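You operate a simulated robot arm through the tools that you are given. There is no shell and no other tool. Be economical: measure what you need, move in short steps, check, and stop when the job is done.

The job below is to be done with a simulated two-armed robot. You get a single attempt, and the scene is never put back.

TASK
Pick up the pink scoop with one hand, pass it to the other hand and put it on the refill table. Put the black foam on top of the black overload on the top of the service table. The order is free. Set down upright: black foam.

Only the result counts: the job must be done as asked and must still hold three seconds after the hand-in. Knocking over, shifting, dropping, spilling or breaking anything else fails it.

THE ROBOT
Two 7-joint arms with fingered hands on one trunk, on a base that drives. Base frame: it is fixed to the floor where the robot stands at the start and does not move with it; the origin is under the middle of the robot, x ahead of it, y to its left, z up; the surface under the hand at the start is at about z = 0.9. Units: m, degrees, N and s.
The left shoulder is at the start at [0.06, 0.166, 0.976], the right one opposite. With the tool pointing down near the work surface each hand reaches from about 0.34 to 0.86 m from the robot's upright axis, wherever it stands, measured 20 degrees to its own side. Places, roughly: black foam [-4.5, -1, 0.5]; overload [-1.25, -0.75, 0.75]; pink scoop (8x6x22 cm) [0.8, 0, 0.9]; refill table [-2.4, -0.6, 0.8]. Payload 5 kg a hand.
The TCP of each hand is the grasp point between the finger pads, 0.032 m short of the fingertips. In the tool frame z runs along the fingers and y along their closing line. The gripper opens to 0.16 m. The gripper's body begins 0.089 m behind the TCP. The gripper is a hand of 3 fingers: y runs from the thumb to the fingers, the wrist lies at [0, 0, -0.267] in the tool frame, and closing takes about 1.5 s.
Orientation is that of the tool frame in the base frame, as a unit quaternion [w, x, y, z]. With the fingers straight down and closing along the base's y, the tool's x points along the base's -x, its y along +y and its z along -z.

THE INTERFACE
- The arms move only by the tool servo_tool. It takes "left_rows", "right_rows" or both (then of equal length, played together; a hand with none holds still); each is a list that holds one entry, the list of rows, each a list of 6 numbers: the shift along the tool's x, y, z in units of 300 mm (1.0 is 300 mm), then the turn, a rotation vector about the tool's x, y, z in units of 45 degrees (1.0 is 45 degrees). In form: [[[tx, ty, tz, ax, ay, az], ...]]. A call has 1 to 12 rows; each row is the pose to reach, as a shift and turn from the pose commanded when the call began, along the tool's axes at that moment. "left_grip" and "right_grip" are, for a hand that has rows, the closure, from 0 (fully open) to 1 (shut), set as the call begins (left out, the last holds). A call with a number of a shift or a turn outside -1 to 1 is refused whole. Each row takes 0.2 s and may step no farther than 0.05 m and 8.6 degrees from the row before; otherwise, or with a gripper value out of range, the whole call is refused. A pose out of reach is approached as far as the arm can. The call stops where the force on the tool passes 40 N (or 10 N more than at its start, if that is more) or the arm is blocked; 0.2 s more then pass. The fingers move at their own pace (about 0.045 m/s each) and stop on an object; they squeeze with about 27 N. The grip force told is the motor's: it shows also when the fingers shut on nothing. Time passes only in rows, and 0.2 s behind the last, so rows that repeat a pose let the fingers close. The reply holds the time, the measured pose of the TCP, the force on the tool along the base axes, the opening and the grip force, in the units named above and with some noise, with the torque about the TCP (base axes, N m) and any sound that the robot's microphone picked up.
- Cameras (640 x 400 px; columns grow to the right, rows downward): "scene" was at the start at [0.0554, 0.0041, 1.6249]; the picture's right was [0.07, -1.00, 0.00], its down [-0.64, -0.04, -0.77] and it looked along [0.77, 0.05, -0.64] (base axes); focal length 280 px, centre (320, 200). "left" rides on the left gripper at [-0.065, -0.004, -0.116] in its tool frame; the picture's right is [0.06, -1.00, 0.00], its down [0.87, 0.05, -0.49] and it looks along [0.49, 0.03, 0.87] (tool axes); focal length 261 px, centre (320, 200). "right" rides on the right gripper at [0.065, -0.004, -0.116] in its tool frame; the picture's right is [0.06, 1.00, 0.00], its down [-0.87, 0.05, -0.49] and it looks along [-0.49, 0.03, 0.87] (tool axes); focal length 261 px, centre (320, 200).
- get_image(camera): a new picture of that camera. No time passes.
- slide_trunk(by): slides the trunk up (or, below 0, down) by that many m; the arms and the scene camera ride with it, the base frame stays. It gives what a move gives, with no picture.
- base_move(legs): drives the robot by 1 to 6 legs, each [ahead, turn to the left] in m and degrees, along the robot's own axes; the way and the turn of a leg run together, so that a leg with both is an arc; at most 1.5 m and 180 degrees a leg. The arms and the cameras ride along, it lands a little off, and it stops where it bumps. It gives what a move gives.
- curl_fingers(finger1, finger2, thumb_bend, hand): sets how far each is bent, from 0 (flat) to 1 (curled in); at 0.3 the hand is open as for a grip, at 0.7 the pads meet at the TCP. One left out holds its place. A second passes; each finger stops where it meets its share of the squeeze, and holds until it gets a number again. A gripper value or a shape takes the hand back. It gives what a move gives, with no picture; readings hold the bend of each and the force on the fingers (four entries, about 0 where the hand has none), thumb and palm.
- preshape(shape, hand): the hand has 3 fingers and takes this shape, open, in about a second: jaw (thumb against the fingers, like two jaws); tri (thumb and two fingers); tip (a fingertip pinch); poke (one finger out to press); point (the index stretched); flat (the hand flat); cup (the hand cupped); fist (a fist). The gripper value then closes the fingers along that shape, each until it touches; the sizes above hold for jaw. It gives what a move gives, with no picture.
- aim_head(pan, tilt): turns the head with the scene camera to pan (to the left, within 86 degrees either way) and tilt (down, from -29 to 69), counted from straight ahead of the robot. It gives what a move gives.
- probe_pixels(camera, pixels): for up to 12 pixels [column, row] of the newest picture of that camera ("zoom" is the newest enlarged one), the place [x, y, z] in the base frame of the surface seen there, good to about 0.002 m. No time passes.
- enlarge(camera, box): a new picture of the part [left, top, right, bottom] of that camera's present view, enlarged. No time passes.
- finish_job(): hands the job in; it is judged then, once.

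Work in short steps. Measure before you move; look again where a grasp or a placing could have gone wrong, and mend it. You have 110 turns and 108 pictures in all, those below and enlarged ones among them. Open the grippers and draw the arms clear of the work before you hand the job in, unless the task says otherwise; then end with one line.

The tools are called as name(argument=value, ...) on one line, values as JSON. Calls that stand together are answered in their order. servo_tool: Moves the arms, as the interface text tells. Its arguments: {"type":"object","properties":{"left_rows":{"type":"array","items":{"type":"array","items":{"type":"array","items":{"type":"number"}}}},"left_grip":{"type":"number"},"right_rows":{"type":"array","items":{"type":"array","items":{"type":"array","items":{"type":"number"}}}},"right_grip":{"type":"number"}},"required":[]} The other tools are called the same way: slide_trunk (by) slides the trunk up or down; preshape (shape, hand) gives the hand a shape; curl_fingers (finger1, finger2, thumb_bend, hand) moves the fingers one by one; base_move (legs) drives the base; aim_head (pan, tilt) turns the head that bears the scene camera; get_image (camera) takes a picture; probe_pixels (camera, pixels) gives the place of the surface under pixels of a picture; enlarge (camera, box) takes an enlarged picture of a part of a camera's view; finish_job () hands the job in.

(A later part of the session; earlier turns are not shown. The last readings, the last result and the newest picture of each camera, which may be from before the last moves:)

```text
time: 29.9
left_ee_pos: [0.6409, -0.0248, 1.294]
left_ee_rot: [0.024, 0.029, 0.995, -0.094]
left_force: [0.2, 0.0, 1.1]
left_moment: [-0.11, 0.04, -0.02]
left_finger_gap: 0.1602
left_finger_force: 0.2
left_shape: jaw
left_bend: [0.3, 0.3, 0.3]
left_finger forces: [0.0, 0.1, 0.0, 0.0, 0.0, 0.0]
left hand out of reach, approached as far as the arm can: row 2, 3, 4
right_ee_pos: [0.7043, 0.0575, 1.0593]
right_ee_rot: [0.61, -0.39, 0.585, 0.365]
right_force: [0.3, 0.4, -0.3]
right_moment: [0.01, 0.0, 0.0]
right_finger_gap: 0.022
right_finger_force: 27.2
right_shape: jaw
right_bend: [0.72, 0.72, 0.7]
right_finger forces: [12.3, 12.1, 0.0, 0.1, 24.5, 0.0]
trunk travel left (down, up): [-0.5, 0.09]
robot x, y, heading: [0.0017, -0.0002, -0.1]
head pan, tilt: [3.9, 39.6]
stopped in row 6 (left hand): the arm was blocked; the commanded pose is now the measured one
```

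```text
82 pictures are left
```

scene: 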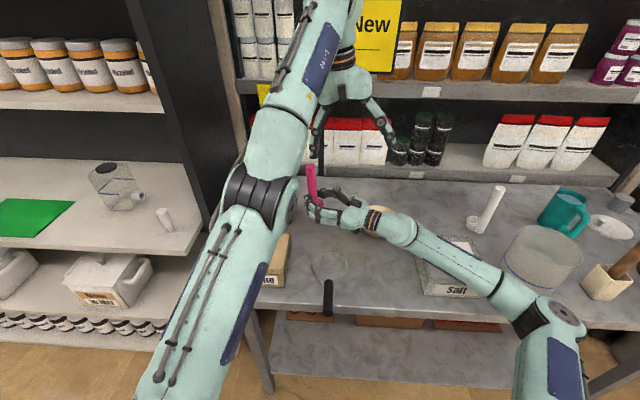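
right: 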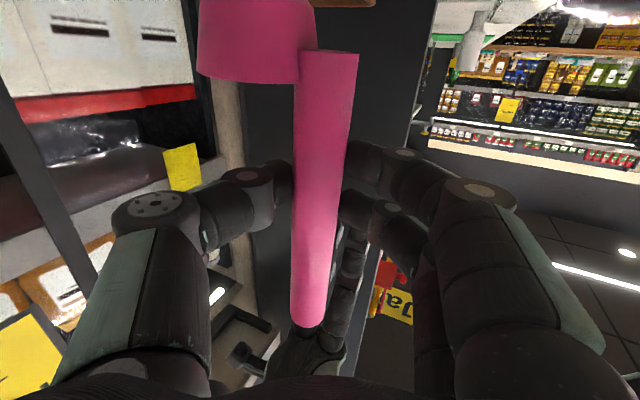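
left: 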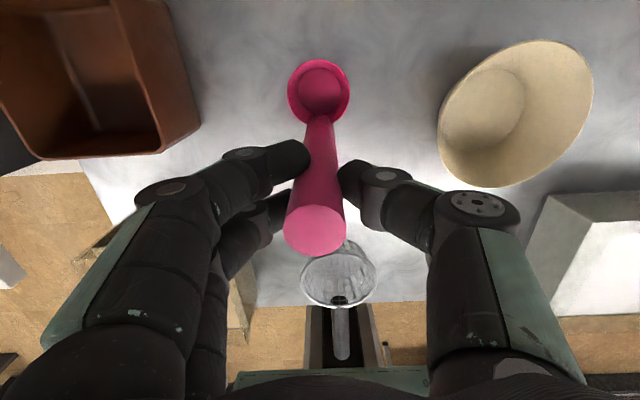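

The left arm was blocked on the way. I measure where the left forearm is relative to the scoop and right hand.

enlarge(camera="scene", box=[200, 100, 440, 250])

probe_pixels(camera="scene", pixels=[[310, 168], [312, 190], [262, 190], [290, 185], [295, 100], [280, 130], [350, 85], [320, 205], [318, 60]])

get_image(camera="right")

get_image(camera="left")

```text
2.67 times, centred on (320, 175) of scene
```

zoom: 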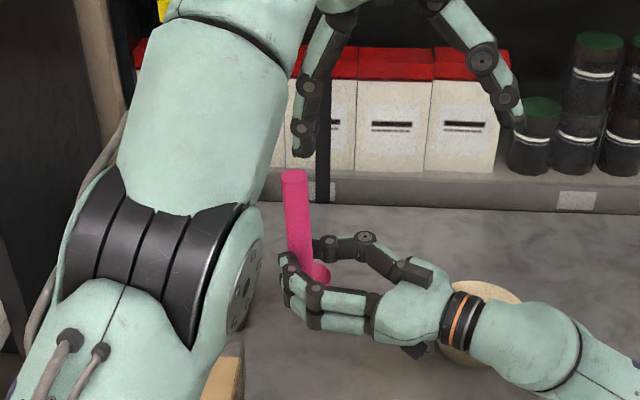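

```text
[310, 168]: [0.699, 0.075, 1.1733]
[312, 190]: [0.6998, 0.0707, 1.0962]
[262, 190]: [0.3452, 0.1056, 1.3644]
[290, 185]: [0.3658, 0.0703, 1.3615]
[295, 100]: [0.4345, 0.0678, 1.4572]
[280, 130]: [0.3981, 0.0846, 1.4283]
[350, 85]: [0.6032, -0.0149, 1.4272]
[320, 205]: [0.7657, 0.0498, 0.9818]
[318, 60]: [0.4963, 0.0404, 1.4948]
```

```text
80 pictures are left
```

right: 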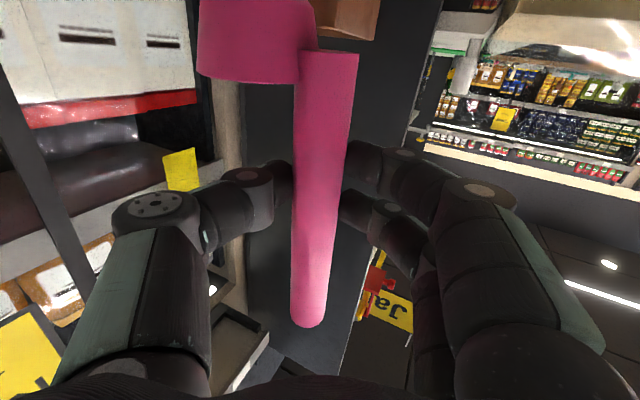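

```text
79 pictures are left
```

left: 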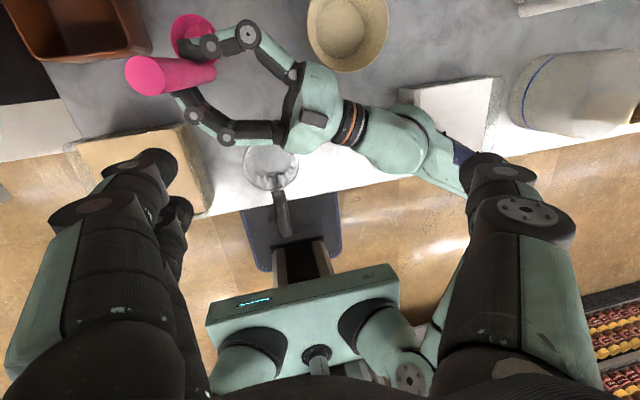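

No contact is visible; the left arm merely swung high with its tips at z 1.26, above the scoop top at 1.19. I move it left and back gently.

servo_tool(left_rows=[[[0.03, 0.1, 0, 0, 0, 0], [0.06, 0.2, 0, 0, 0, 0], [0.1, 0.3, 0, 0, 0, 0], [0.14, 0.42, 0, 0, 0, 0], [0.2, 0.54, 0.03, 0, 0, 0], [0.26, 0.66, 0.08, 0, 0, 0]]])

get_image(camera="scene")

```text
time: 30.4
left_ee_pos: [0.6374, -0.0261, 1.3033]
left_ee_rot: [0.02, 0.029, 0.995, -0.091]
left_force: [-0.1, -0.1, -2.2]
left_moment: [0.01, 0.01, -0.01]
left_finger_gap: 0.16
left_finger_force: 0.1
left_shape: jaw
left_bend: [0.3, 0.3, 0.3]
left_finger forces: [0.0, 0.0, 0.0, 0.1, 0.0, 0.1]
left hand out of reach, approached as far as the arm can: row 1
right_ee_pos: [0.704, 0.0588, 1.06]
right_ee_rot: [0.61, -0.39, 0.584, 0.366]
right_force: [0.2, 0.5, -0.6]
right_moment: [0.05, -0.01, 0.08]
right_finger_gap: 0.0219
right_finger_force: 27.0
right_shape: jaw
right_bend: [0.72, 0.72, 0.7]
right_finger forces: [12.3, 12.2, 0.0, 0.0, 24.5, 0.0]
trunk travel left (down, up): [-0.5, 0.09]
robot x, y, heading: [-0.0025, 0.0002, -0.5]
head pan, tilt: [3.9, 39.6]
stopped in row 2 (left hand): the arm was blocked; the commanded pose is now the measured one
```

```text
78 pictures are left
```

scene: 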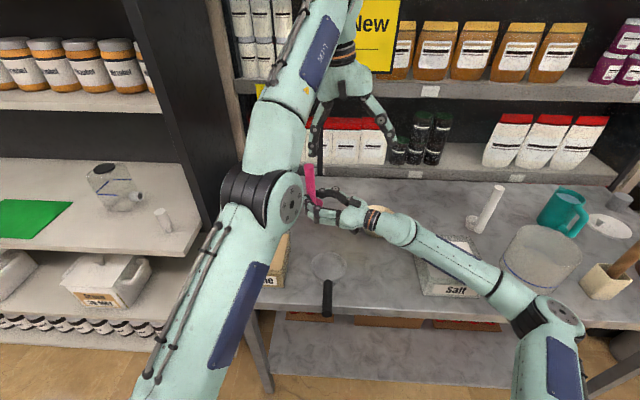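

The left arm is over-extended: its wrist is 0.87 m from the shoulder. I bring it back toward the robot and slightly down first.

servo_tool(left_rows=[[[0.1, 0, 0.05, 0, 0, 0], [0.2, 0, 0.1, 0, 0, 0], [0.3, 0.02, 0.15, 0, 0, 0], [0.4, 0.06, 0.2, 0, 0, 0]]])

```text
time: 31.1
left_ee_pos: [0.5893, -0.0778, 1.3455]
left_ee_rot: [0.005, 0.012, 0.989, -0.15]
left_force: [-6.6, -8.0, 1.7]
left_moment: [0.56, -0.57, 0.16]
left_finger_gap: 0.16
left_finger_force: 0.1
left_shape: jaw
left_bend: [0.3, 0.3, 0.3]
left_finger forces: [0.1, 0.0, 0.0, 0.1, 0.0, 0.1]
left hand out of reach, approached as far as the arm can: row 1
right_ee_pos: [0.7032, 0.061, 1.0616]
right_ee_rot: [0.609, -0.392, 0.583, 0.369]
right_force: [0.3, 0.0, -0.5]
right_moment: [0.02, 0.0, 0.07]
right_finger_gap: 0.0216
right_finger_force: 27.6
right_shape: jaw
right_bend: [0.72, 0.72, 0.7]
right_finger forces: [12.4, 12.1, 0.1, 0.0, 24.8, 0.0]
trunk travel left (down, up): [-0.5, 0.09]
robot x, y, heading: [-0.001, -0.0006, -0.4]
head pan, tilt: [3.9, 39.6]
stopped in row 3 (left hand): the arm was blocked; the commanded pose is now the measured one
```

The hand rises instead of coming back. I look before going on.

get_image(camera="scene")

get_image(camera="left")

probe_pixels(camera="scene", pixels=[[262, 190], [300, 110], [230, 280], [170, 390], [330, 30], [345, 100]])

```text
77 pictures are left
```

scene: 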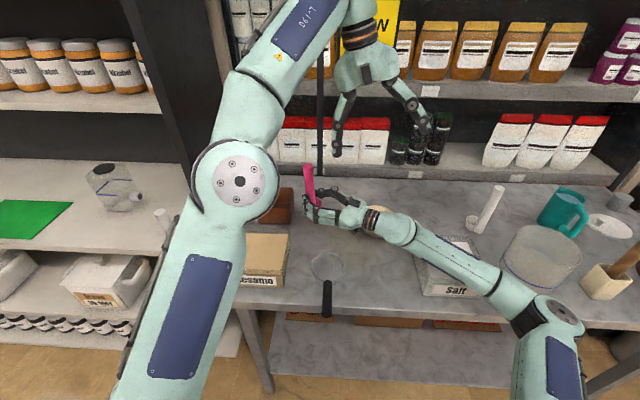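

```text
76 pictures are left
```

left: 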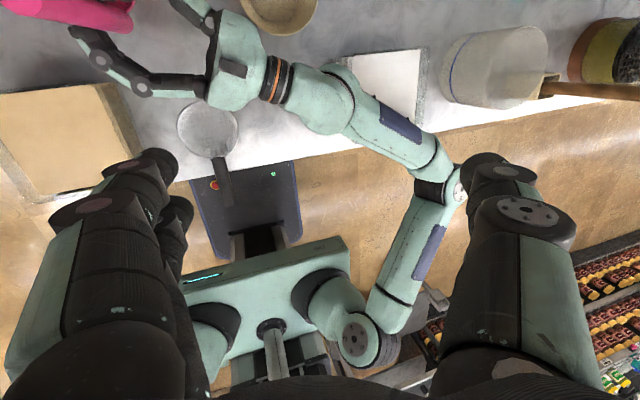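

```text
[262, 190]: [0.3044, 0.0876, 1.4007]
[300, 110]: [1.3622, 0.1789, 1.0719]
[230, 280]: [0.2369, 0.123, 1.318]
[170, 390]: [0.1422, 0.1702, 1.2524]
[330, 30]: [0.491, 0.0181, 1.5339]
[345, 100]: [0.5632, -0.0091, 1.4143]
```

The arm passed through its stretched posture. I move the wrist straight toward the shoulder (back, left and down) in small steps.

servo_tool(left_rows=[[[0.04, 0.04, 0.05, 0, 0, 0], [0.09, 0.09, 0.11, 0, 0, 0], [0.14, 0.14, 0.17, 0, 0, 0], [0.19, 0.19, 0.23, 0, 0, 0], [0.23, 0.23, 0.28, 0, 0, 0], [0.27, 0.27, 0.33, 0, 0, 0]]])

```text
time: 31.4
left_ee_pos: [0.5893, -0.0745, 1.3442]
left_ee_rot: [0.014, 0.014, 0.988, -0.154]
left_force: [1.0, 0.0, -0.5]
left_moment: [0.0, 0.05, -0.03]
left_finger_gap: 0.1597
left_finger_force: 0.2
left_shape: jaw
left_bend: [0.3, 0.3, 0.3]
left_finger forces: [0.0, 0.0, 0.0, 0.1, 0.0, 0.1]
right_ee_pos: [0.7021, 0.0632, 1.0622]
right_ee_rot: [0.609, -0.393, 0.582, 0.37]
right_force: [0.5, 0.4, -0.1]
right_moment: [-0.01, 0.03, 0.01]
right_finger_gap: 0.0219
right_finger_force: 27.1
right_shape: jaw
right_bend: [0.72, 0.72, 0.7]
right_finger forces: [12.4, 12.1, 0.0, 0.0, 24.7, 0.1]
trunk travel left (down, up): [-0.5, 0.09]
robot x, y, heading: [-0.0021, 0.0003, -0.8]
head pan, tilt: [3.9, 39.6]
stopped in row 1 (left hand): the arm was blocked; the commanded pose is now the measured one
```

The arm balks at translation. I instead undo the 17° roll of the hand with the wrist kept in place, a small joint motion.

servo_tool(left_rows=[[[0, 0.06, -0.01, -0.096, 0, 0], [0, 0.12, -0.02, -0.192, 0, 0], [0, 0.18, -0.03, -0.288, 0, 0], [0, 0.24, -0.04, -0.384, 0, 0], [0, 0.24, -0.04, -0.384, 0, 0]]])

get_image(camera="scene")

```text
time: 32.6
left_ee_pos: [0.5884, -0.0028, 1.3372]
left_ee_rot: [0.019, 0.013, 1.0, -0.003]
left_force: [0.8, -0.4, 0.7]
left_moment: [0.02, 0.03, -0.04]
left_finger_gap: 0.1598
left_finger_force: 0.1
left_shape: jaw
left_bend: [0.3, 0.3, 0.3]
left_finger forces: [0.1, 0.1, 0.0, 0.1, 0.1, 0.0]
right_ee_pos: [0.7034, 0.0632, 1.0618]
right_ee_rot: [0.608, -0.394, 0.581, 0.372]
right_force: [-0.1, -0.5, 0.7]
right_moment: [-0.02, 0.0, 0.03]
right_finger_gap: 0.0219
right_finger_force: 27.1
right_shape: jaw
right_bend: [0.72, 0.72, 0.7]
right_finger forces: [12.4, 12.2, 0.1, 0.1, 24.7, 0.0]
trunk travel left (down, up): [-0.5, 0.09]
robot x, y, heading: [0.0013, -0.0004, -0.9]
head pan, tilt: [3.9, 39.6]
```

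```text
75 pictures are left
```

scene: 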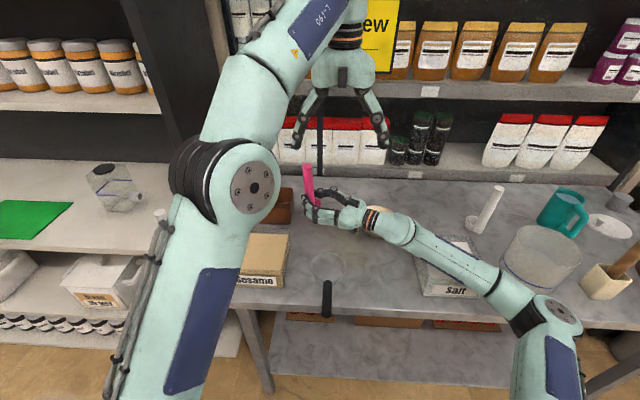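

That worked cleanly. Now I move the left hand left in small steps, then down.

servo_tool(left_rows=[[[0.03, 0.08, 0, 0, 0, 0], [0.06, 0.16, 0.01, 0, 0, 0], [0.09, 0.25, 0.03, 0, 0, 0], [0.12, 0.34, 0.05, 0, 0, 0], [0.15, 0.44, 0.08, 0, 0, 0], [0.17, 0.54, 0.12, 0, 0, 0], [0.18, 0.64, 0.17, 0, 0, 0]]])

```text
time: 34.2
left_ee_pos: [0.5431, 0.1908, 1.2833]
left_ee_rot: [0.017, 0.011, 1.0, -0.003]
left_force: [-0.4, -0.4, 0.4]
left_moment: [-0.01, 0.0, -0.01]
left_finger_gap: 0.1599
left_finger_force: 0.1
left_shape: jaw
left_bend: [0.3, 0.3, 0.3]
left_finger forces: [0.0, 0.0, 0.0, 0.0, 0.0, 0.1]
right_ee_pos: [0.7032, 0.063, 1.0633]
right_ee_rot: [0.609, -0.391, 0.583, 0.37]
right_force: [0.1, 0.7, 0.1]
right_moment: [-0.01, 0.01, -0.05]
right_finger_gap: 0.022
right_finger_force: 26.9
right_shape: jaw
right_bend: [0.72, 0.72, 0.7]
right_finger forces: [12.4, 12.3, 0.0, 0.1, 24.7, 0.0]
trunk travel left (down, up): [-0.5, 0.09]
robot x, y, heading: [-0.0002, -0.0002, -0.5]
head pan, tilt: [3.9, 39.6]
```

Left hand is free. I raise the trunk for clearance and look to both sides before driving.

slide_trunk(by=0.085)

aim_head(pan=-86, tilt=25)

get_image(camera="scene")

aim_head(pan=86, tilt=25)

get_image(camera="scene")

```text
time: 35.4
left_ee_pos: [0.5468, 0.1882, 1.3661]
left_ee_rot: [0.017, 0.012, 1.0, -0.002]
left_force: [-0.2, -0.1, -0.7]
left_moment: [0.0, 0.01, -0.01]
left_finger_gap: 0.16
left_finger_force: 0.1
left_shape: jaw
left_bend: [0.3, 0.3, 0.3]
left_finger forces: [0.0, 0.1, 0.0, 0.0, 0.0, 0.0]
right_ee_pos: [0.707, 0.062, 1.1452]
right_ee_rot: [0.608, -0.391, 0.583, 0.371]
right_force: [-0.4, 0.0, -0.4]
right_moment: [0.02, 0.02, 0.02]
right_finger_gap: 0.0219
right_finger_force: 26.7
right_shape: jaw
right_bend: [0.72, 0.72, 0.7]
right_finger forces: [12.4, 12.2, 0.1, 0.1, 24.6, 0.0]
trunk travel left (down, up): [-0.585, 0.005]
robot x, y, heading: [-0.0023, 0.0023, -0.2]
head pan, tilt: [3.9, 39.6]
```

```text
time: 37.0
left_ee_pos: [0.5452, 0.1891, 1.3675]
left_ee_rot: [0.016, 0.011, 1.0, -0.002]
left_force: [0.2, 0.0, 0.0]
left_moment: [0.02, -0.03, 0.0]
left_finger_gap: 0.16
left_finger_force: 0.0
left_shape: jaw
left_bend: [0.3, 0.3, 0.3]
left_finger forces: [0.1, 0.0, 0.0, 0.0, 0.0, 0.1]
right_ee_pos: [0.7074, 0.0617, 1.1449]
right_ee_rot: [0.608, -0.391, 0.583, 0.371]
right_force: [0.1, 0.3, -0.2]
right_moment: [-0.01, -0.05, 0.02]
right_finger_gap: 0.0218
right_finger_force: 27.1
right_shape: jaw
right_bend: [0.72, 0.72, 0.7]
right_finger forces: [12.3, 12.1, 0.1, 0.0, 24.6, 0.0]
trunk travel left (down, up): [-0.585, 0.005]
robot x, y, heading: [0.0005, -0.001, -0.5]
head pan, tilt: [-85.9, 25.0]
```

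```text
74 pictures are left
```

scene: 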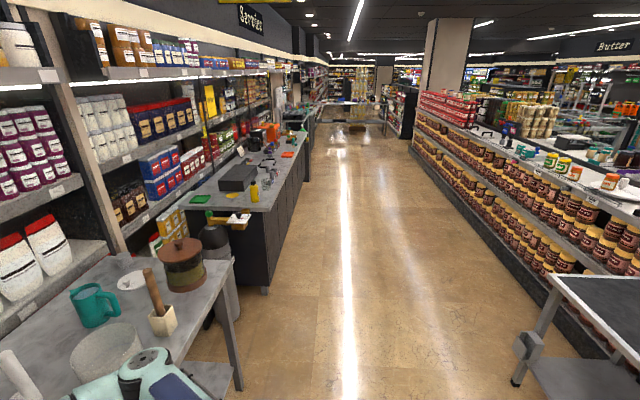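

```text
time: 39.6
left_ee_pos: [0.5456, 0.1895, 1.3669]
left_ee_rot: [0.017, 0.012, 1.0, -0.002]
left_force: [0.1, 0.6, -0.6]
left_moment: [0.03, 0.01, -0.01]
left_finger_gap: 0.16
left_finger_force: 0.1
left_shape: jaw
left_bend: [0.3, 0.3, 0.3]
left_finger forces: [0.0, 0.1, 0.0, 0.0, 0.1, 0.0]
right_ee_pos: [0.7054, 0.0611, 1.1461]
right_ee_rot: [0.608, -0.391, 0.583, 0.371]
right_force: [0.3, 0.4, -1.0]
right_moment: [0.02, 0.04, 0.02]
right_finger_gap: 0.022
right_finger_force: 27.2
right_shape: jaw
right_bend: [0.72, 0.72, 0.7]
right_finger forces: [12.4, 12.2, 0.1, 0.0, 24.6, 0.1]
trunk travel left (down, up): [-0.585, 0.005]
robot x, y, heading: [-0.0017, 0.0013, -0.5]
head pan, tilt: [85.9, 25.0]
```

```text
73 pictures are left
```

scene: 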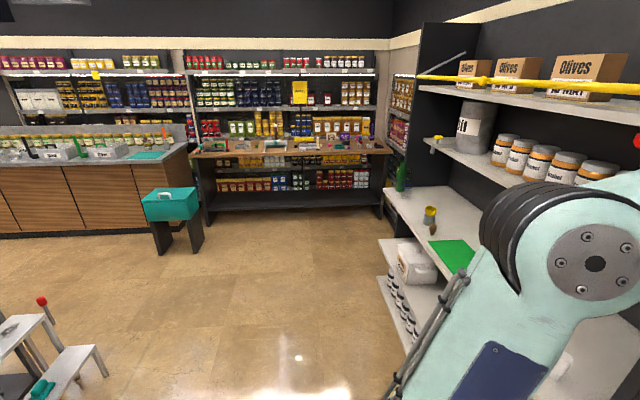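

I probe the obstacles on the left, then look over the right again for the service table corner.

probe_pixels(camera="scene", pixels=[[400, 370], [385, 240], [95, 350], [20, 320], [70, 360], [175, 215], [30, 395], [300, 390]])

aim_head(pan=-86, tilt=50)

get_image(camera="scene")

probe_pixels(camera="scene", pixels=[[500, 160], [520, 180], [620, 170], [480, 260], [630, 300], [560, 60], [200, 150]])

```text
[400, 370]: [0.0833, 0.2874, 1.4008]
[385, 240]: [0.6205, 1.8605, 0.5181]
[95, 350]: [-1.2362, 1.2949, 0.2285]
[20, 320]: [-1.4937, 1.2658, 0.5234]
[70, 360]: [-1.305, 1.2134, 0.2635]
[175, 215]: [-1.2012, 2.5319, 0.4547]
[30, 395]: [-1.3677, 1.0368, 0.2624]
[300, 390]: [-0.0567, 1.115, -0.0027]
```

```text
time: 42.2
left_ee_pos: [0.5455, 0.1892, 1.3666]
left_ee_rot: [0.016, 0.011, 1.0, -0.002]
left_force: [-0.5, 0.5, 0.4]
left_moment: [0.02, -0.02, -0.02]
left_finger_gap: 0.1601
left_finger_force: 0.1
left_shape: jaw
left_bend: [0.3, 0.3, 0.3]
left_finger forces: [0.1, 0.1, 0.0, 0.1, 0.0, 0.0]
right_ee_pos: [0.7052, 0.0606, 1.1447]
right_ee_rot: [0.608, -0.391, 0.583, 0.371]
right_force: [-0.8, -0.8, -0.5]
right_moment: [-0.02, 0.03, 0.03]
right_finger_gap: 0.0219
right_finger_force: 26.5
right_shape: jaw
right_bend: [0.72, 0.72, 0.7]
right_finger forces: [12.4, 12.2, 0.0, 0.1, 24.6, 0.0]
trunk travel left (down, up): [-0.585, 0.005]
robot x, y, heading: [-0.0039, -0.001, -0.1]
head pan, tilt: [-85.9, 50.0]
```

```text
72 pictures are left
```

scene: 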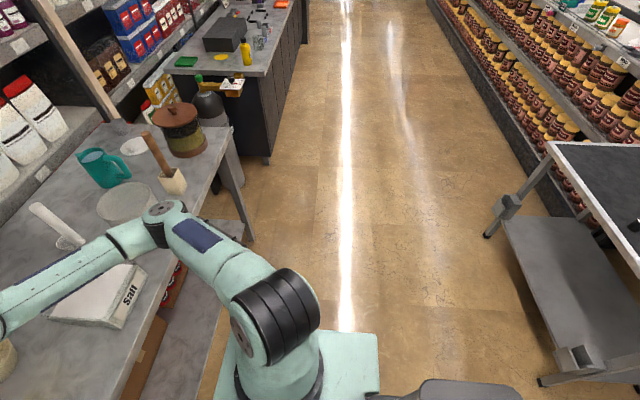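

```text
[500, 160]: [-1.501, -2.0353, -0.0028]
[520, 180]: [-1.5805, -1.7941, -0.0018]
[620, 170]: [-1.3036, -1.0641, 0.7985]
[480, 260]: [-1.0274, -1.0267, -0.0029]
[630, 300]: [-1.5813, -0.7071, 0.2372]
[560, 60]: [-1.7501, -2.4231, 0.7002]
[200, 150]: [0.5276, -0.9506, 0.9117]
```

The area to the left is open. I back off 0.35 m, turn left 90°, then look along -x.

base_move(legs=[[-0.35, 0], [0, 90]])

aim_head(pan=80, tilt=25)

get_image(camera="scene")

```text
time: 48.5
left_ee_pos: [-0.5431, 0.5483, 1.3668]
left_ee_rot: [0.013, -0.701, 0.713, 0.01]
left_force: [-0.4, 0.7, -0.3]
left_moment: [0.04, -0.05, -0.05]
left_finger_gap: 0.1602
left_finger_force: 0.0
left_shape: jaw
left_bend: [0.3, 0.3, 0.3]
left_finger forces: [0.0, 0.1, 0.1, 0.1, 0.0, 0.1]
right_ee_pos: [-0.418, 0.7093, 1.1446]
right_ee_rot: [0.165, -0.689, 0.134, 0.693]
right_force: [0.0, 1.2, -0.9]
right_moment: [-0.05, -0.04, -0.01]
right_finger_gap: 0.0218
right_finger_force: 27.0
right_shape: jaw
right_bend: [0.72, 0.72, 0.7]
right_finger forces: [11.9, 11.8, 0.0, 0.0, 23.9, 0.0]
trunk travel left (down, up): [-0.585, 0.005]
robot x, y, heading: [-0.3507, 0.0045, 90.0]
head pan, tilt: [-85.9, 50.0]
```

```text
time: 51.0
left_ee_pos: [-0.5437, 0.5472, 1.3678]
left_ee_rot: [0.013, -0.7, 0.714, 0.01]
left_force: [-0.2, 0.3, 0.0]
left_moment: [0.02, 0.02, -0.01]
left_finger_gap: 0.1596
left_finger_force: 0.2
left_shape: jaw
left_bend: [0.3, 0.3, 0.3]
left_finger forces: [0.1, 0.0, 0.0, 0.0, 0.0, 0.0]
right_ee_pos: [-0.4173, 0.7106, 1.1456]
right_ee_rot: [0.166, -0.689, 0.133, 0.693]
right_force: [0.2, -0.2, 0.1]
right_moment: [0.01, -0.04, -0.01]
right_finger_gap: 0.0218
right_finger_force: 27.2
right_shape: jaw
right_bend: [0.72, 0.72, 0.7]
right_finger forces: [12.0, 11.8, 0.0, 0.0, 23.9, 0.1]
trunk travel left (down, up): [-0.585, 0.005]
robot x, y, heading: [-0.3522, -0.0003, 90.1]
head pan, tilt: [80.0, 25.0]
```

```text
71 pictures are left
```

scene: 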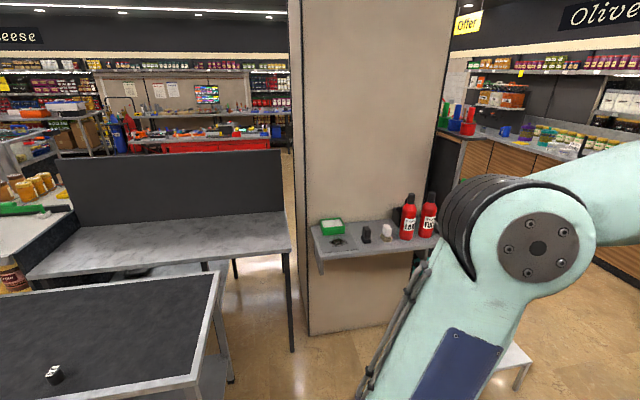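

The cart with the black top (a small black item at (53,375)) is the service table, and the empty marble table behind is likely the refill table. I probe both.

probe_pixels(camera="scene", pixels=[[53, 375], [215, 275], [190, 380], [60, 290], [30, 275], [285, 240], [180, 240], [220, 215], [290, 350], [230, 380], [320, 265], [515, 350]])

enlarge(camera="scene", box=[0, 140, 320, 400])

```text
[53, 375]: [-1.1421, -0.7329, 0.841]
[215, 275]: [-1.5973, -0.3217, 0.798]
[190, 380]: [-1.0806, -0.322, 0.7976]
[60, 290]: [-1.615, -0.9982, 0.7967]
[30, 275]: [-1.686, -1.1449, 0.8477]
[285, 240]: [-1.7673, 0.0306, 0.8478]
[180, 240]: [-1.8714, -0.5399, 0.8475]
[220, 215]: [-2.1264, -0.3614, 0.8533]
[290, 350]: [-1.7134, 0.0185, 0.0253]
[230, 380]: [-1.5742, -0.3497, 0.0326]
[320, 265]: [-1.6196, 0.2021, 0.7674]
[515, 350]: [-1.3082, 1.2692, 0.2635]
```

```text
1.54 times, centred on (160, 270) of scene
```

zoom: 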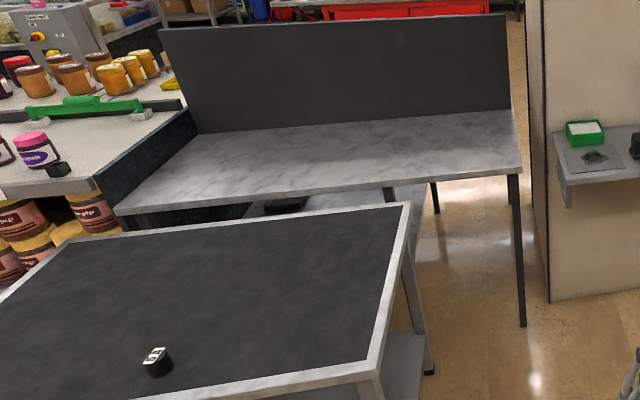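

The marble table has its front edge at x -1.70, top z 0.85, and a back panel at x of about -2.15. I turn to face -x and look for the way to the foam and at what lies behind the panel.

base_move(legs=[[0, 90]])

aim_head(pan=-25, tilt=15)

get_image(camera="scene")

aim_head(pan=25, tilt=20)

get_image(camera="scene")

```text
time: 55.4
left_ee_pos: [-0.8963, -0.1939, 1.3674]
left_ee_rot: [-0.002, 1.0, -0.004, -0.016]
left_force: [0.1, -1.2, -0.3]
left_moment: [0.02, -0.03, 0.0]
left_finger_gap: 0.1601
left_finger_force: 0.1
left_shape: jaw
left_bend: [0.3, 0.3, 0.3]
left_finger forces: [0.0, 0.1, 0.0, 0.0, 0.1, 0.0]
right_ee_pos: [-1.0584, -0.0683, 1.1457]
right_ee_rot: [-0.376, -0.58, -0.396, 0.605]
right_force: [0.2, -0.5, -1.4]
right_moment: [0.02, -0.05, 0.02]
right_finger_gap: 0.0214
right_finger_force: 27.1
right_shape: jaw
right_bend: [0.72, 0.72, 0.7]
right_finger forces: [11.8, 11.7, 0.0, 0.0, 23.6, 0.0]
trunk travel left (down, up): [-0.585, 0.005]
robot x, y, heading: [-0.3534, 0.003, -179.8]
head pan, tilt: [80.0, 25.0]
```

```text
time: 57.2
left_ee_pos: [-0.8966, -0.1943, 1.3667]
left_ee_rot: [-0.002, 1.0, -0.005, -0.016]
left_force: [0.7, 0.0, -0.5]
left_moment: [-0.02, -0.01, -0.02]
left_finger_gap: 0.16
left_finger_force: 0.1
left_shape: jaw
left_bend: [0.3, 0.3, 0.3]
left_finger forces: [0.0, 0.1, 0.0, 0.1, 0.0, 0.0]
right_ee_pos: [-1.059, -0.0684, 1.1446]
right_ee_rot: [-0.376, -0.58, -0.396, 0.605]
right_force: [0.6, -1.0, -0.2]
right_moment: [0.02, -0.02, 0.0]
right_finger_gap: 0.0213
right_finger_force: 27.0
right_shape: jaw
right_bend: [0.72, 0.72, 0.7]
right_finger forces: [11.8, 11.7, 0.0, 0.0, 23.6, 0.1]
trunk travel left (down, up): [-0.585, 0.005]
robot x, y, heading: [-0.3519, 0.003, -179.7]
head pan, tilt: [-25.0, 15.0]
```

```text
69 pictures are left
```

scene: 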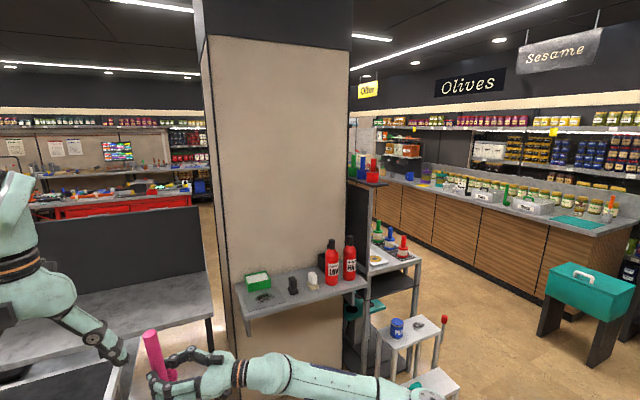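

```text
time: 58.4
left_ee_pos: [-0.8955, -0.1941, 1.3673]
left_ee_rot: [-0.002, 1.0, -0.005, -0.017]
left_force: [1.1, -0.7, -0.6]
left_moment: [0.02, 0.01, 0.02]
left_finger_gap: 0.16
left_finger_force: 0.1
left_shape: jaw
left_bend: [0.3, 0.3, 0.3]
left_finger forces: [0.1, 0.0, 0.1, 0.0, 0.0, 0.0]
right_ee_pos: [-1.0586, -0.0687, 1.1438]
right_ee_rot: [-0.375, -0.58, -0.395, 0.606]
right_force: [0.7, 0.0, -0.3]
right_moment: [0.01, -0.04, -0.02]
right_finger_gap: 0.0216
right_finger_force: 26.9
right_shape: jaw
right_bend: [0.72, 0.72, 0.7]
right_finger forces: [11.8, 11.8, 0.0, 0.0, 23.6, 0.0]
trunk travel left (down, up): [-0.585, 0.005]
robot x, y, heading: [-0.3542, 0.0042, -179.9]
head pan, tilt: [25.0, 20.0]
```

```text
68 pictures are left
```

scene: 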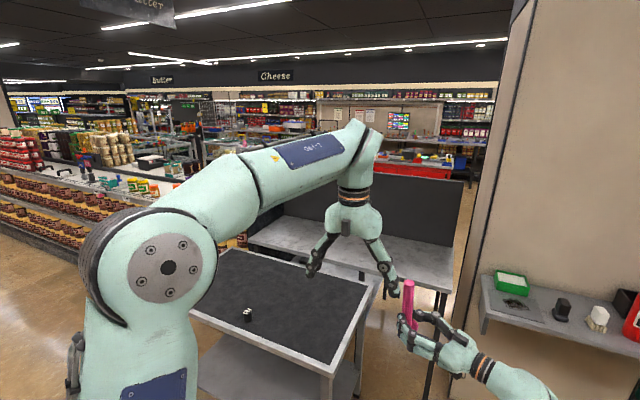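

The way to the far side seems to go round the pillar on the +y side, between the stools and the toolbox. I drive there (via y ≈ 1.75) and look down -x.

base_move(legs=[[0, -90], [1.0, 0], [0.75, 0], [0, 90]])

aim_head(pan=0, tilt=25)

get_image(camera="scene")

```text
time: 75.2
left_ee_pos: [-0.9099, 1.5471, 1.3666]
left_ee_rot: [-0.001, 1.0, 0.007, -0.017]
left_force: [-0.3, 0.4, -0.7]
left_moment: [-0.03, 0.01, -0.03]
left_finger_gap: 0.1601
left_finger_force: 0.1
left_shape: jaw
left_bend: [0.3, 0.3, 0.3]
left_finger forces: [0.0, 0.0, 0.0, 0.0, 0.0, 0.0]
right_ee_pos: [-1.0741, 1.6678, 1.1465]
right_ee_rot: [-0.383, -0.576, -0.402, 0.6]
right_force: [0.2, 0.3, -0.8]
right_moment: [0.02, -0.05, 0.0]
right_finger_gap: 0.021
right_finger_force: 26.8
right_shape: jaw
right_bend: [0.72, 0.72, 0.7]
right_finger forces: [11.6, 11.4, 0.0, 0.1, 23.2, 0.1]
trunk travel left (down, up): [-0.585, 0.005]
robot x, y, heading: [-0.3723, 1.7529, -178.6]
head pan, tilt: [25.0, 20.0]
```

```text
time: 76.0
left_ee_pos: [-0.9108, 1.5471, 1.3668]
left_ee_rot: [-0.001, 1.0, 0.008, -0.016]
left_force: [0.0, 1.0, 0.2]
left_moment: [-0.01, 0.01, -0.02]
left_finger_gap: 0.1601
left_finger_force: 0.0
left_shape: jaw
left_bend: [0.3, 0.3, 0.3]
left_finger forces: [0.1, 0.0, 0.0, 0.0, 0.0, 0.1]
right_ee_pos: [-1.0751, 1.6673, 1.1446]
right_ee_rot: [-0.382, -0.576, -0.402, 0.601]
right_force: [0.6, 0.8, -0.8]
right_moment: [0.05, -0.02, -0.02]
right_finger_gap: 0.0208
right_finger_force: 27.0
right_shape: jaw
right_bend: [0.72, 0.72, 0.7]
right_finger forces: [11.6, 11.4, 0.0, 0.1, 23.2, 0.0]
trunk travel left (down, up): [-0.585, 0.005]
robot x, y, heading: [-0.3698, 1.7571, -178.3]
head pan, tilt: [0.0, 25.0]
```

```text
67 pictures are left
```

scene: 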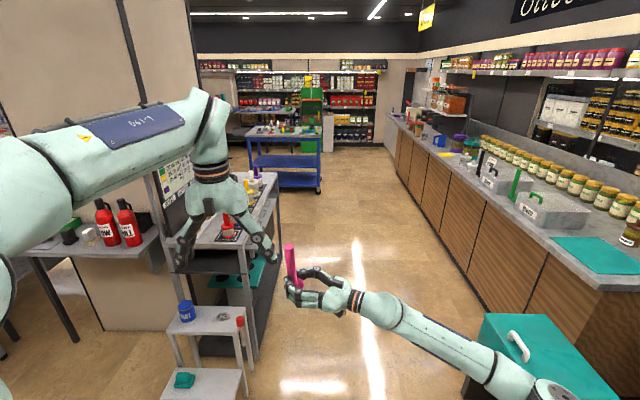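

The passage lies between the stools and the teal toolbox. I probe its width and check the grip on the scoop, whose gap reading shrinks slightly.

probe_pixels(camera="scene", pixels=[[245, 345], [245, 385], [480, 330], [465, 390], [270, 240], [480, 220], [320, 190], [255, 185], [600, 290], [400, 145]])

get_image(camera="right")

```text
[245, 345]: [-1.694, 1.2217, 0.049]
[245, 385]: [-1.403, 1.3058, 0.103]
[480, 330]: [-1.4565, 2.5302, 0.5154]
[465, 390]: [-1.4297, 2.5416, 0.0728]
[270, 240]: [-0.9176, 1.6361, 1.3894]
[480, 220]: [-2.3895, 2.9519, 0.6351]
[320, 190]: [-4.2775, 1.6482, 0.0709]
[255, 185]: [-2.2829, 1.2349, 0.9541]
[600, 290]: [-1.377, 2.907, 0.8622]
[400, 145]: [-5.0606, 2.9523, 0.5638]
```

```text
66 pictures are left
```

right: 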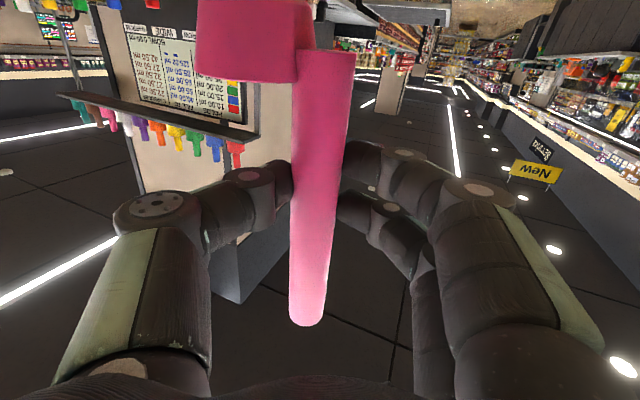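

The passage is 1.2 m wide (y 1.31 to 2.53), and the scoop has not slipped visibly. I drive down its middle.

base_move(legs=[[0, -7], [1.4, 0], [0, 6], [1.2, 0]])

aim_head(pan=60, tilt=20)

get_image(camera="scene")

```text
time: 89.8
left_ee_pos: [-3.5055, 1.6794, 1.3665]
left_ee_rot: [-0.002, 1.0, -0.004, -0.016]
left_force: [-0.3, 0.4, 0.2]
left_moment: [0.0, -0.02, 0.0]
left_finger_gap: 0.1601
left_finger_force: 0.1
left_shape: jaw
left_bend: [0.3, 0.3, 0.3]
left_finger forces: [0.0, 0.0, 0.0, 0.0, 0.1, 0.0]
right_ee_pos: [-3.6702, 1.8043, 1.1457]
right_ee_rot: [-0.377, -0.579, -0.397, 0.605]
right_force: [-0.3, 0.1, -0.3]
right_moment: [0.0, -0.04, 0.0]
right_finger_gap: 0.0212
right_finger_force: 27.0
right_shape: jaw
right_bend: [0.72, 0.72, 0.7]
right_finger forces: [11.7, 11.4, 0.1, 0.0, 23.2, 0.1]
trunk travel left (down, up): [-0.585, 0.005]
robot x, y, heading: [-2.9623, 1.8796, -179.4]
head pan, tilt: [0.0, 25.0]
```

```text
time: 91.1
left_ee_pos: [-3.5065, 1.6811, 1.3674]
left_ee_rot: [-0.002, 1.0, -0.004, -0.017]
left_force: [0.5, -0.7, -0.2]
left_moment: [-0.01, 0.01, 0.01]
left_finger_gap: 0.1602
left_finger_force: 0.0
left_shape: jaw
left_bend: [0.3, 0.3, 0.3]
left_finger forces: [0.1, 0.0, 0.0, 0.0, 0.0, 0.0]
right_ee_pos: [-3.669, 1.8049, 1.1457]
right_ee_rot: [-0.376, -0.579, -0.396, 0.605]
right_force: [0.1, 1.7, -0.4]
right_moment: [0.02, -0.07, 0.02]
right_finger_gap: 0.021
right_finger_force: 27.5
right_shape: jaw
right_bend: [0.72, 0.72, 0.7]
right_finger forces: [11.7, 11.4, 0.0, 0.0, 23.1, 0.0]
trunk travel left (down, up): [-0.585, 0.005]
robot x, y, heading: [-2.9614, 1.8766, -179.6]
head pan, tilt: [60.0, 20.0]
```

```text
65 pictures are left
```

scene: 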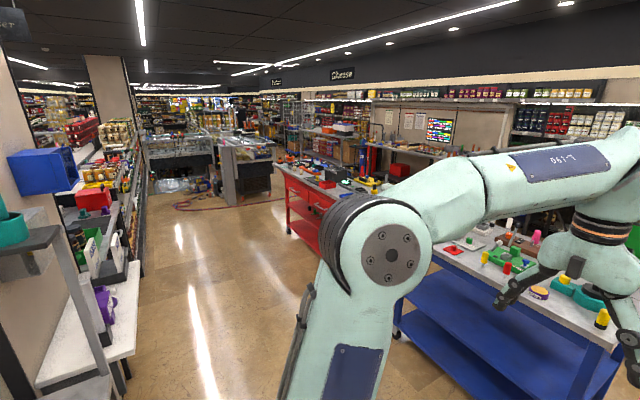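

I probe the blue table's edge and clutter before turning toward -y.

probe_pixels(camera="scene", pixels=[[450, 225], [600, 330], [510, 225], [600, 300], [400, 320], [130, 310], [60, 300], [290, 190], [290, 230], [70, 215], [120, 375]])

base_move(legs=[[0, 45]])

aim_head(pan=60, tilt=20)

get_image(camera="scene")

```text
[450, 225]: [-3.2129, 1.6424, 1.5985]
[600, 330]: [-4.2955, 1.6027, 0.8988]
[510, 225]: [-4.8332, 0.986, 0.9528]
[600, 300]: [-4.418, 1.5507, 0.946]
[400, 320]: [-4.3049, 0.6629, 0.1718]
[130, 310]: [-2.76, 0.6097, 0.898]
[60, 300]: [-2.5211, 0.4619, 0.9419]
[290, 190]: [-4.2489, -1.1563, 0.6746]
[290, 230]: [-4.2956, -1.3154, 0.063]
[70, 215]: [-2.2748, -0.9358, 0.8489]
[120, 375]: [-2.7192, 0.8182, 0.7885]
```

```text
time: 93.6
left_ee_pos: [-3.2063, 1.3536, 1.3661]
left_ee_rot: [0.005, 0.925, 0.379, -0.016]
left_force: [-0.6, -0.5, -0.3]
left_moment: [-0.02, 0.01, 0.0]
left_finger_gap: 0.1598
left_finger_force: 0.0
left_shape: jaw
left_bend: [0.3, 0.3, 0.3]
left_finger forces: [0.0, 0.0, 0.1, 0.1, 0.0, 0.1]
right_ee_pos: [-3.4112, 1.3282, 1.1454]
right_ee_rot: [0.578, 0.384, 0.588, -0.416]
right_force: [-0.3, -0.1, -0.9]
right_moment: [0.08, -0.04, 0.02]
right_finger_gap: 0.021
right_finger_force: 27.1
right_shape: jaw
right_bend: [0.72, 0.72, 0.7]
right_finger forces: [11.6, 11.3, 0.0, 0.0, 22.9, 0.0]
trunk travel left (down, up): [-0.585, 0.005]
robot x, y, heading: [-2.9631, 1.8743, -134.7]
head pan, tilt: [60.0, 20.0]
```

```text
time: 94.2
left_ee_pos: [-3.2081, 1.3558, 1.3669]
left_ee_rot: [0.004, 0.925, 0.379, -0.017]
left_force: [-0.1, 0.2, -0.3]
left_moment: [0.01, 0.01, 0.04]
left_finger_gap: 0.1598
left_finger_force: 0.1
left_shape: jaw
left_bend: [0.3, 0.3, 0.3]
left_finger forces: [0.0, 0.0, 0.0, 0.0, 0.1, 0.0]
right_ee_pos: [-3.4119, 1.3273, 1.1455]
right_ee_rot: [0.579, 0.385, 0.587, -0.415]
right_force: [0.4, 0.2, -1.2]
right_moment: [0.03, -0.02, -0.02]
right_finger_gap: 0.021
right_finger_force: 26.9
right_shape: jaw
right_bend: [0.72, 0.72, 0.7]
right_finger forces: [11.6, 11.3, 0.0, 0.0, 23.0, 0.0]
trunk travel left (down, up): [-0.585, 0.005]
robot x, y, heading: [-2.9639, 1.88, -134.6]
head pan, tilt: [60.0, 20.0]
```

```text
64 pictures are left
```

scene: 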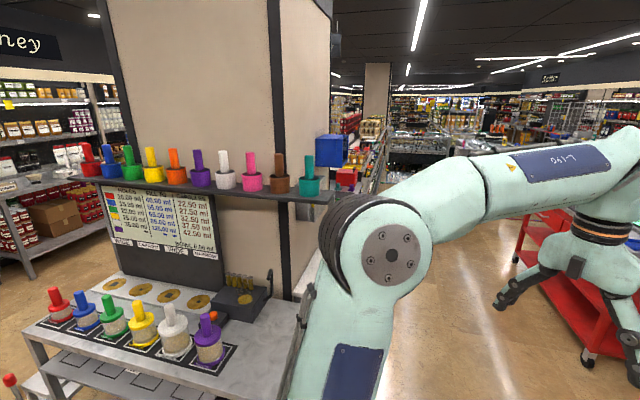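

Behind the black panel there seems to be another half of the table (z 0.849 at x -2.27). I drive down the aisle at x ≈ -3.5 to view it.

base_move(legs=[[0.75, 0], [0, 45], [0.9, 0]])

aim_head(pan=50, tilt=25)

get_image(camera="scene")

aim_head(pan=-30, tilt=25)

get_image(camera="scene")

```text
time: 104.8
left_ee_pos: [-3.3006, -0.1042, 1.3664]
left_ee_rot: [0.011, 0.713, 0.701, -0.014]
left_force: [-0.5, -0.4, 0.2]
left_moment: [0.0, 0.01, -0.04]
left_finger_gap: 0.1602
left_finger_force: 0.0
left_shape: jaw
left_bend: [0.3, 0.3, 0.3]
left_finger forces: [0.0, 0.0, 0.0, 0.0, 0.1, 0.0]
right_ee_pos: [-3.4266, -0.2647, 1.1454]
right_ee_rot: [0.693, 0.134, 0.689, -0.167]
right_force: [-1.3, 0.0, -1.4]
right_moment: [0.06, -0.02, -0.03]
right_finger_gap: 0.0206
right_finger_force: 27.2
right_shape: jaw
right_bend: [0.72, 0.72, 0.7]
right_finger forces: [11.4, 11.2, 0.0, 0.0, 22.9, 0.0]
trunk travel left (down, up): [-0.585, 0.005]
robot x, y, heading: [-3.4909, 0.4406, -90.3]
head pan, tilt: [60.0, 20.0]
```

```text
time: 105.5
left_ee_pos: [-3.3011, -0.1038, 1.367]
left_ee_rot: [0.01, 0.714, 0.7, -0.013]
left_force: [-0.7, 0.3, -0.5]
left_moment: [0.0, 0.03, 0.01]
left_finger_gap: 0.16
left_finger_force: 0.1
left_shape: jaw
left_bend: [0.3, 0.3, 0.3]
left_finger forces: [0.0, 0.0, 0.0, 0.0, 0.1, 0.0]
right_ee_pos: [-3.4275, -0.265, 1.1452]
right_ee_rot: [0.693, 0.135, 0.689, -0.166]
right_force: [0.1, -0.4, -0.1]
right_moment: [0.02, -0.01, -0.02]
right_finger_gap: 0.0209
right_finger_force: 27.1
right_shape: jaw
right_bend: [0.72, 0.72, 0.7]
right_finger forces: [11.5, 11.2, 0.0, 0.1, 22.9, 0.0]
trunk travel left (down, up): [-0.585, 0.005]
robot x, y, heading: [-3.4935, 0.4384, -90.3]
head pan, tilt: [50.0, 25.0]
```

```text
63 pictures are left
```

scene: 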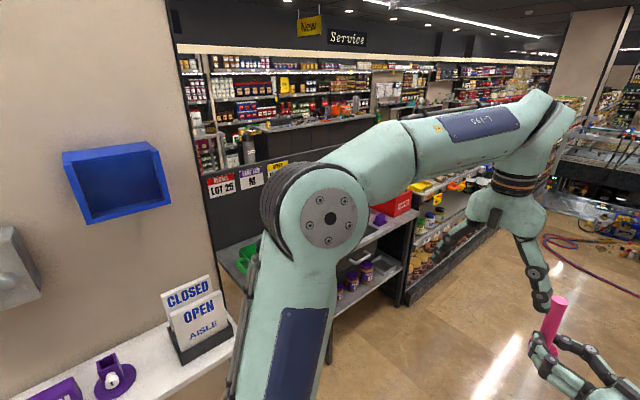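

```text
time: 107.0
left_ee_pos: [-3.2991, -0.1044, 1.3667]
left_ee_rot: [0.01, 0.714, 0.7, -0.012]
left_force: [0.4, 0.7, 0.2]
left_moment: [0.04, 0.01, 0.0]
left_finger_gap: 0.16
left_finger_force: 0.1
left_shape: jaw
left_bend: [0.3, 0.3, 0.3]
left_finger forces: [0.0, 0.0, 0.0, 0.0, 0.0, 0.0]
right_ee_pos: [-3.4269, -0.2651, 1.1452]
right_ee_rot: [0.693, 0.134, 0.689, -0.166]
right_force: [0.4, 0.2, -1.6]
right_moment: [0.03, -0.02, -0.02]
right_finger_gap: 0.0209
right_finger_force: 26.9
right_shape: jaw
right_bend: [0.72, 0.72, 0.7]
right_finger forces: [11.5, 11.3, 0.0, 0.0, 23.0, 0.0]
trunk travel left (down, up): [-0.585, 0.005]
robot x, y, heading: [-3.4914, 0.4403, -90.3]
head pan, tilt: [-30.0, 25.0]
```

```text
62 pictures are left
```

scene: 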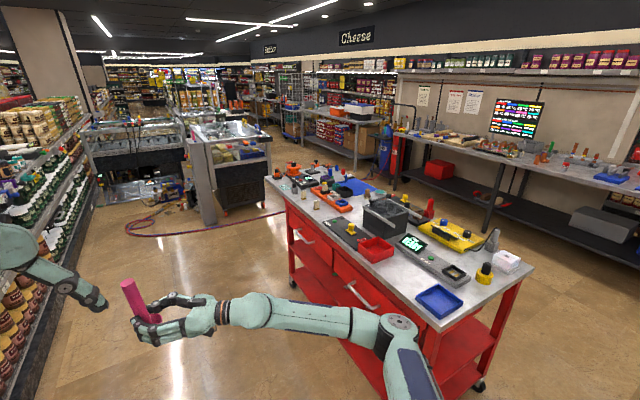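

The table behind the panel carries signs. I turn the head back and enlarge them.

aim_head(pan=60, tilt=25)

enlarge(camera="scene", box=[230, 120, 480, 340])

```text
time: 108.7
left_ee_pos: [-3.3013, -0.1041, 1.3662]
left_ee_rot: [0.011, 0.714, 0.7, -0.013]
left_force: [0.9, 0.1, 0.2]
left_moment: [0.0, 0.0, 0.0]
left_finger_gap: 0.1602
left_finger_force: 0.1
left_shape: jaw
left_bend: [0.3, 0.3, 0.3]
left_finger forces: [0.0, 0.1, 0.0, 0.0, 0.1, 0.0]
right_ee_pos: [-3.4273, -0.2644, 1.1461]
right_ee_rot: [0.693, 0.135, 0.689, -0.167]
right_force: [-0.1, -0.3, -0.8]
right_moment: [0.05, 0.02, 0.0]
right_finger_gap: 0.0211
right_finger_force: 27.5
right_shape: jaw
right_bend: [0.72, 0.72, 0.7]
right_finger forces: [11.5, 11.3, 0.0, 0.0, 22.9, 0.0]
trunk travel left (down, up): [-0.585, 0.005]
robot x, y, heading: [-3.4914, 0.4436, -90.4]
head pan, tilt: [60.0, 25.0]
```

```text
1.82 times, centred on (355, 230) of scene
```

zoom: 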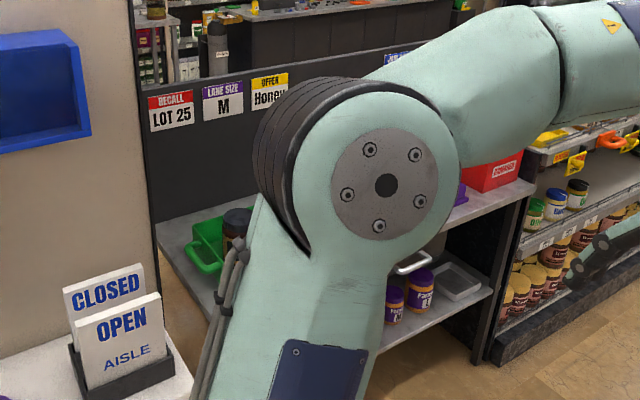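

I need a frontal view of this table. I drive 1 m further and pan left.

base_move(legs=[[1.0, 0]])

aim_head(pan=86, tilt=25)

get_image(camera="scene")

```text
time: 113.8
left_ee_pos: [-3.2967, -1.1015, 1.3663]
left_ee_rot: [0.011, 0.711, 0.703, -0.013]
left_force: [-0.2, -0.6, -0.7]
left_moment: [0.01, 0.01, 0.01]
left_finger_gap: 0.1601
left_finger_force: 0.0
left_shape: jaw
left_bend: [0.3, 0.3, 0.3]
left_finger forces: [0.0, 0.1, 0.0, 0.1, 0.1, 0.0]
right_ee_pos: [-3.4222, -1.2619, 1.1462]
right_ee_rot: [0.693, 0.131, 0.689, -0.163]
right_force: [1.0, -0.4, -0.3]
right_moment: [0.03, 0.01, 0.05]
right_finger_gap: 0.0209
right_finger_force: 26.9
right_shape: jaw
right_bend: [0.72, 0.72, 0.7]
right_finger forces: [11.5, 11.2, 0.0, 0.0, 22.8, 0.0]
trunk travel left (down, up): [-0.585, 0.005]
robot x, y, heading: [-3.492, -0.5584, -89.5]
head pan, tilt: [60.0, 25.0]
```

```text
time: 114.7
left_ee_pos: [-3.2967, -1.1009, 1.3663]
left_ee_rot: [0.011, 0.712, 0.702, -0.013]
left_force: [-0.1, -0.3, -0.6]
left_moment: [-0.02, -0.01, 0.01]
left_finger_gap: 0.1603
left_finger_force: 0.0
left_shape: jaw
left_bend: [0.3, 0.3, 0.3]
left_finger forces: [0.0, 0.0, 0.0, 0.0, 0.0, 0.1]
right_ee_pos: [-3.4224, -1.2632, 1.1454]
right_ee_rot: [0.693, 0.131, 0.69, -0.163]
right_force: [-0.3, 0.2, 0.1]
right_moment: [0.02, 0.0, 0.0]
right_finger_gap: 0.0207
right_finger_force: 27.5
right_shape: jaw
right_bend: [0.72, 0.72, 0.7]
right_finger forces: [11.4, 11.3, 0.0, 0.0, 22.9, 0.1]
trunk travel left (down, up): [-0.585, 0.005]
robot x, y, heading: [-3.4921, -0.5568, -90.0]
head pan, tilt: [85.9, 25.0]
```

```text
60 pictures are left
```

scene: 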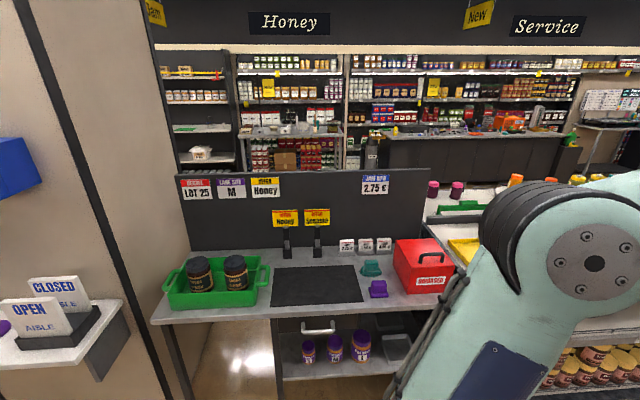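

I enlarge this table to decide which is the refill table.

enlarge(camera="scene", box=[140, 160, 480, 390])

probe_pixels(camera="scene", pixels=[[160, 318], [440, 305], [200, 250], [320, 275], [320, 215], [430, 240], [235, 300], [420, 275], [370, 268], [320, 305], [310, 385]])

```text
1.74 times, centred on (310, 275) of scene
```

zoom: 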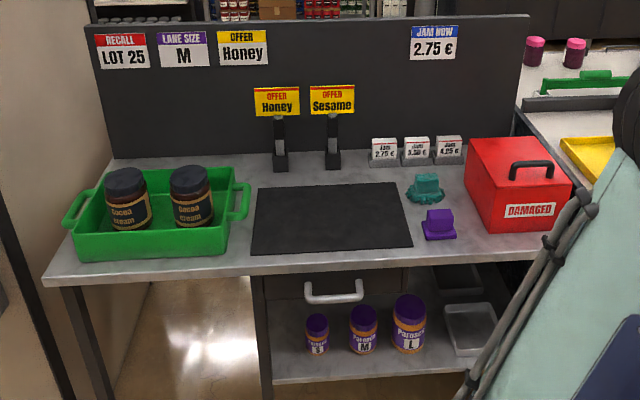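

```text
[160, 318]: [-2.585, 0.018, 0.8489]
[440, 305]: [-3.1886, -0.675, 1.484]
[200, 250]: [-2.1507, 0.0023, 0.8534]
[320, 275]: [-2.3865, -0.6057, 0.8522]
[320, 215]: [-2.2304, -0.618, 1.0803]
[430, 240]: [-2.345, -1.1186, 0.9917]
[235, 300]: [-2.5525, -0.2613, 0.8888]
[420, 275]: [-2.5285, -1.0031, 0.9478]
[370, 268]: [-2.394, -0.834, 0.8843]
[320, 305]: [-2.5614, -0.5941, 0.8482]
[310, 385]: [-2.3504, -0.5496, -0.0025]
```

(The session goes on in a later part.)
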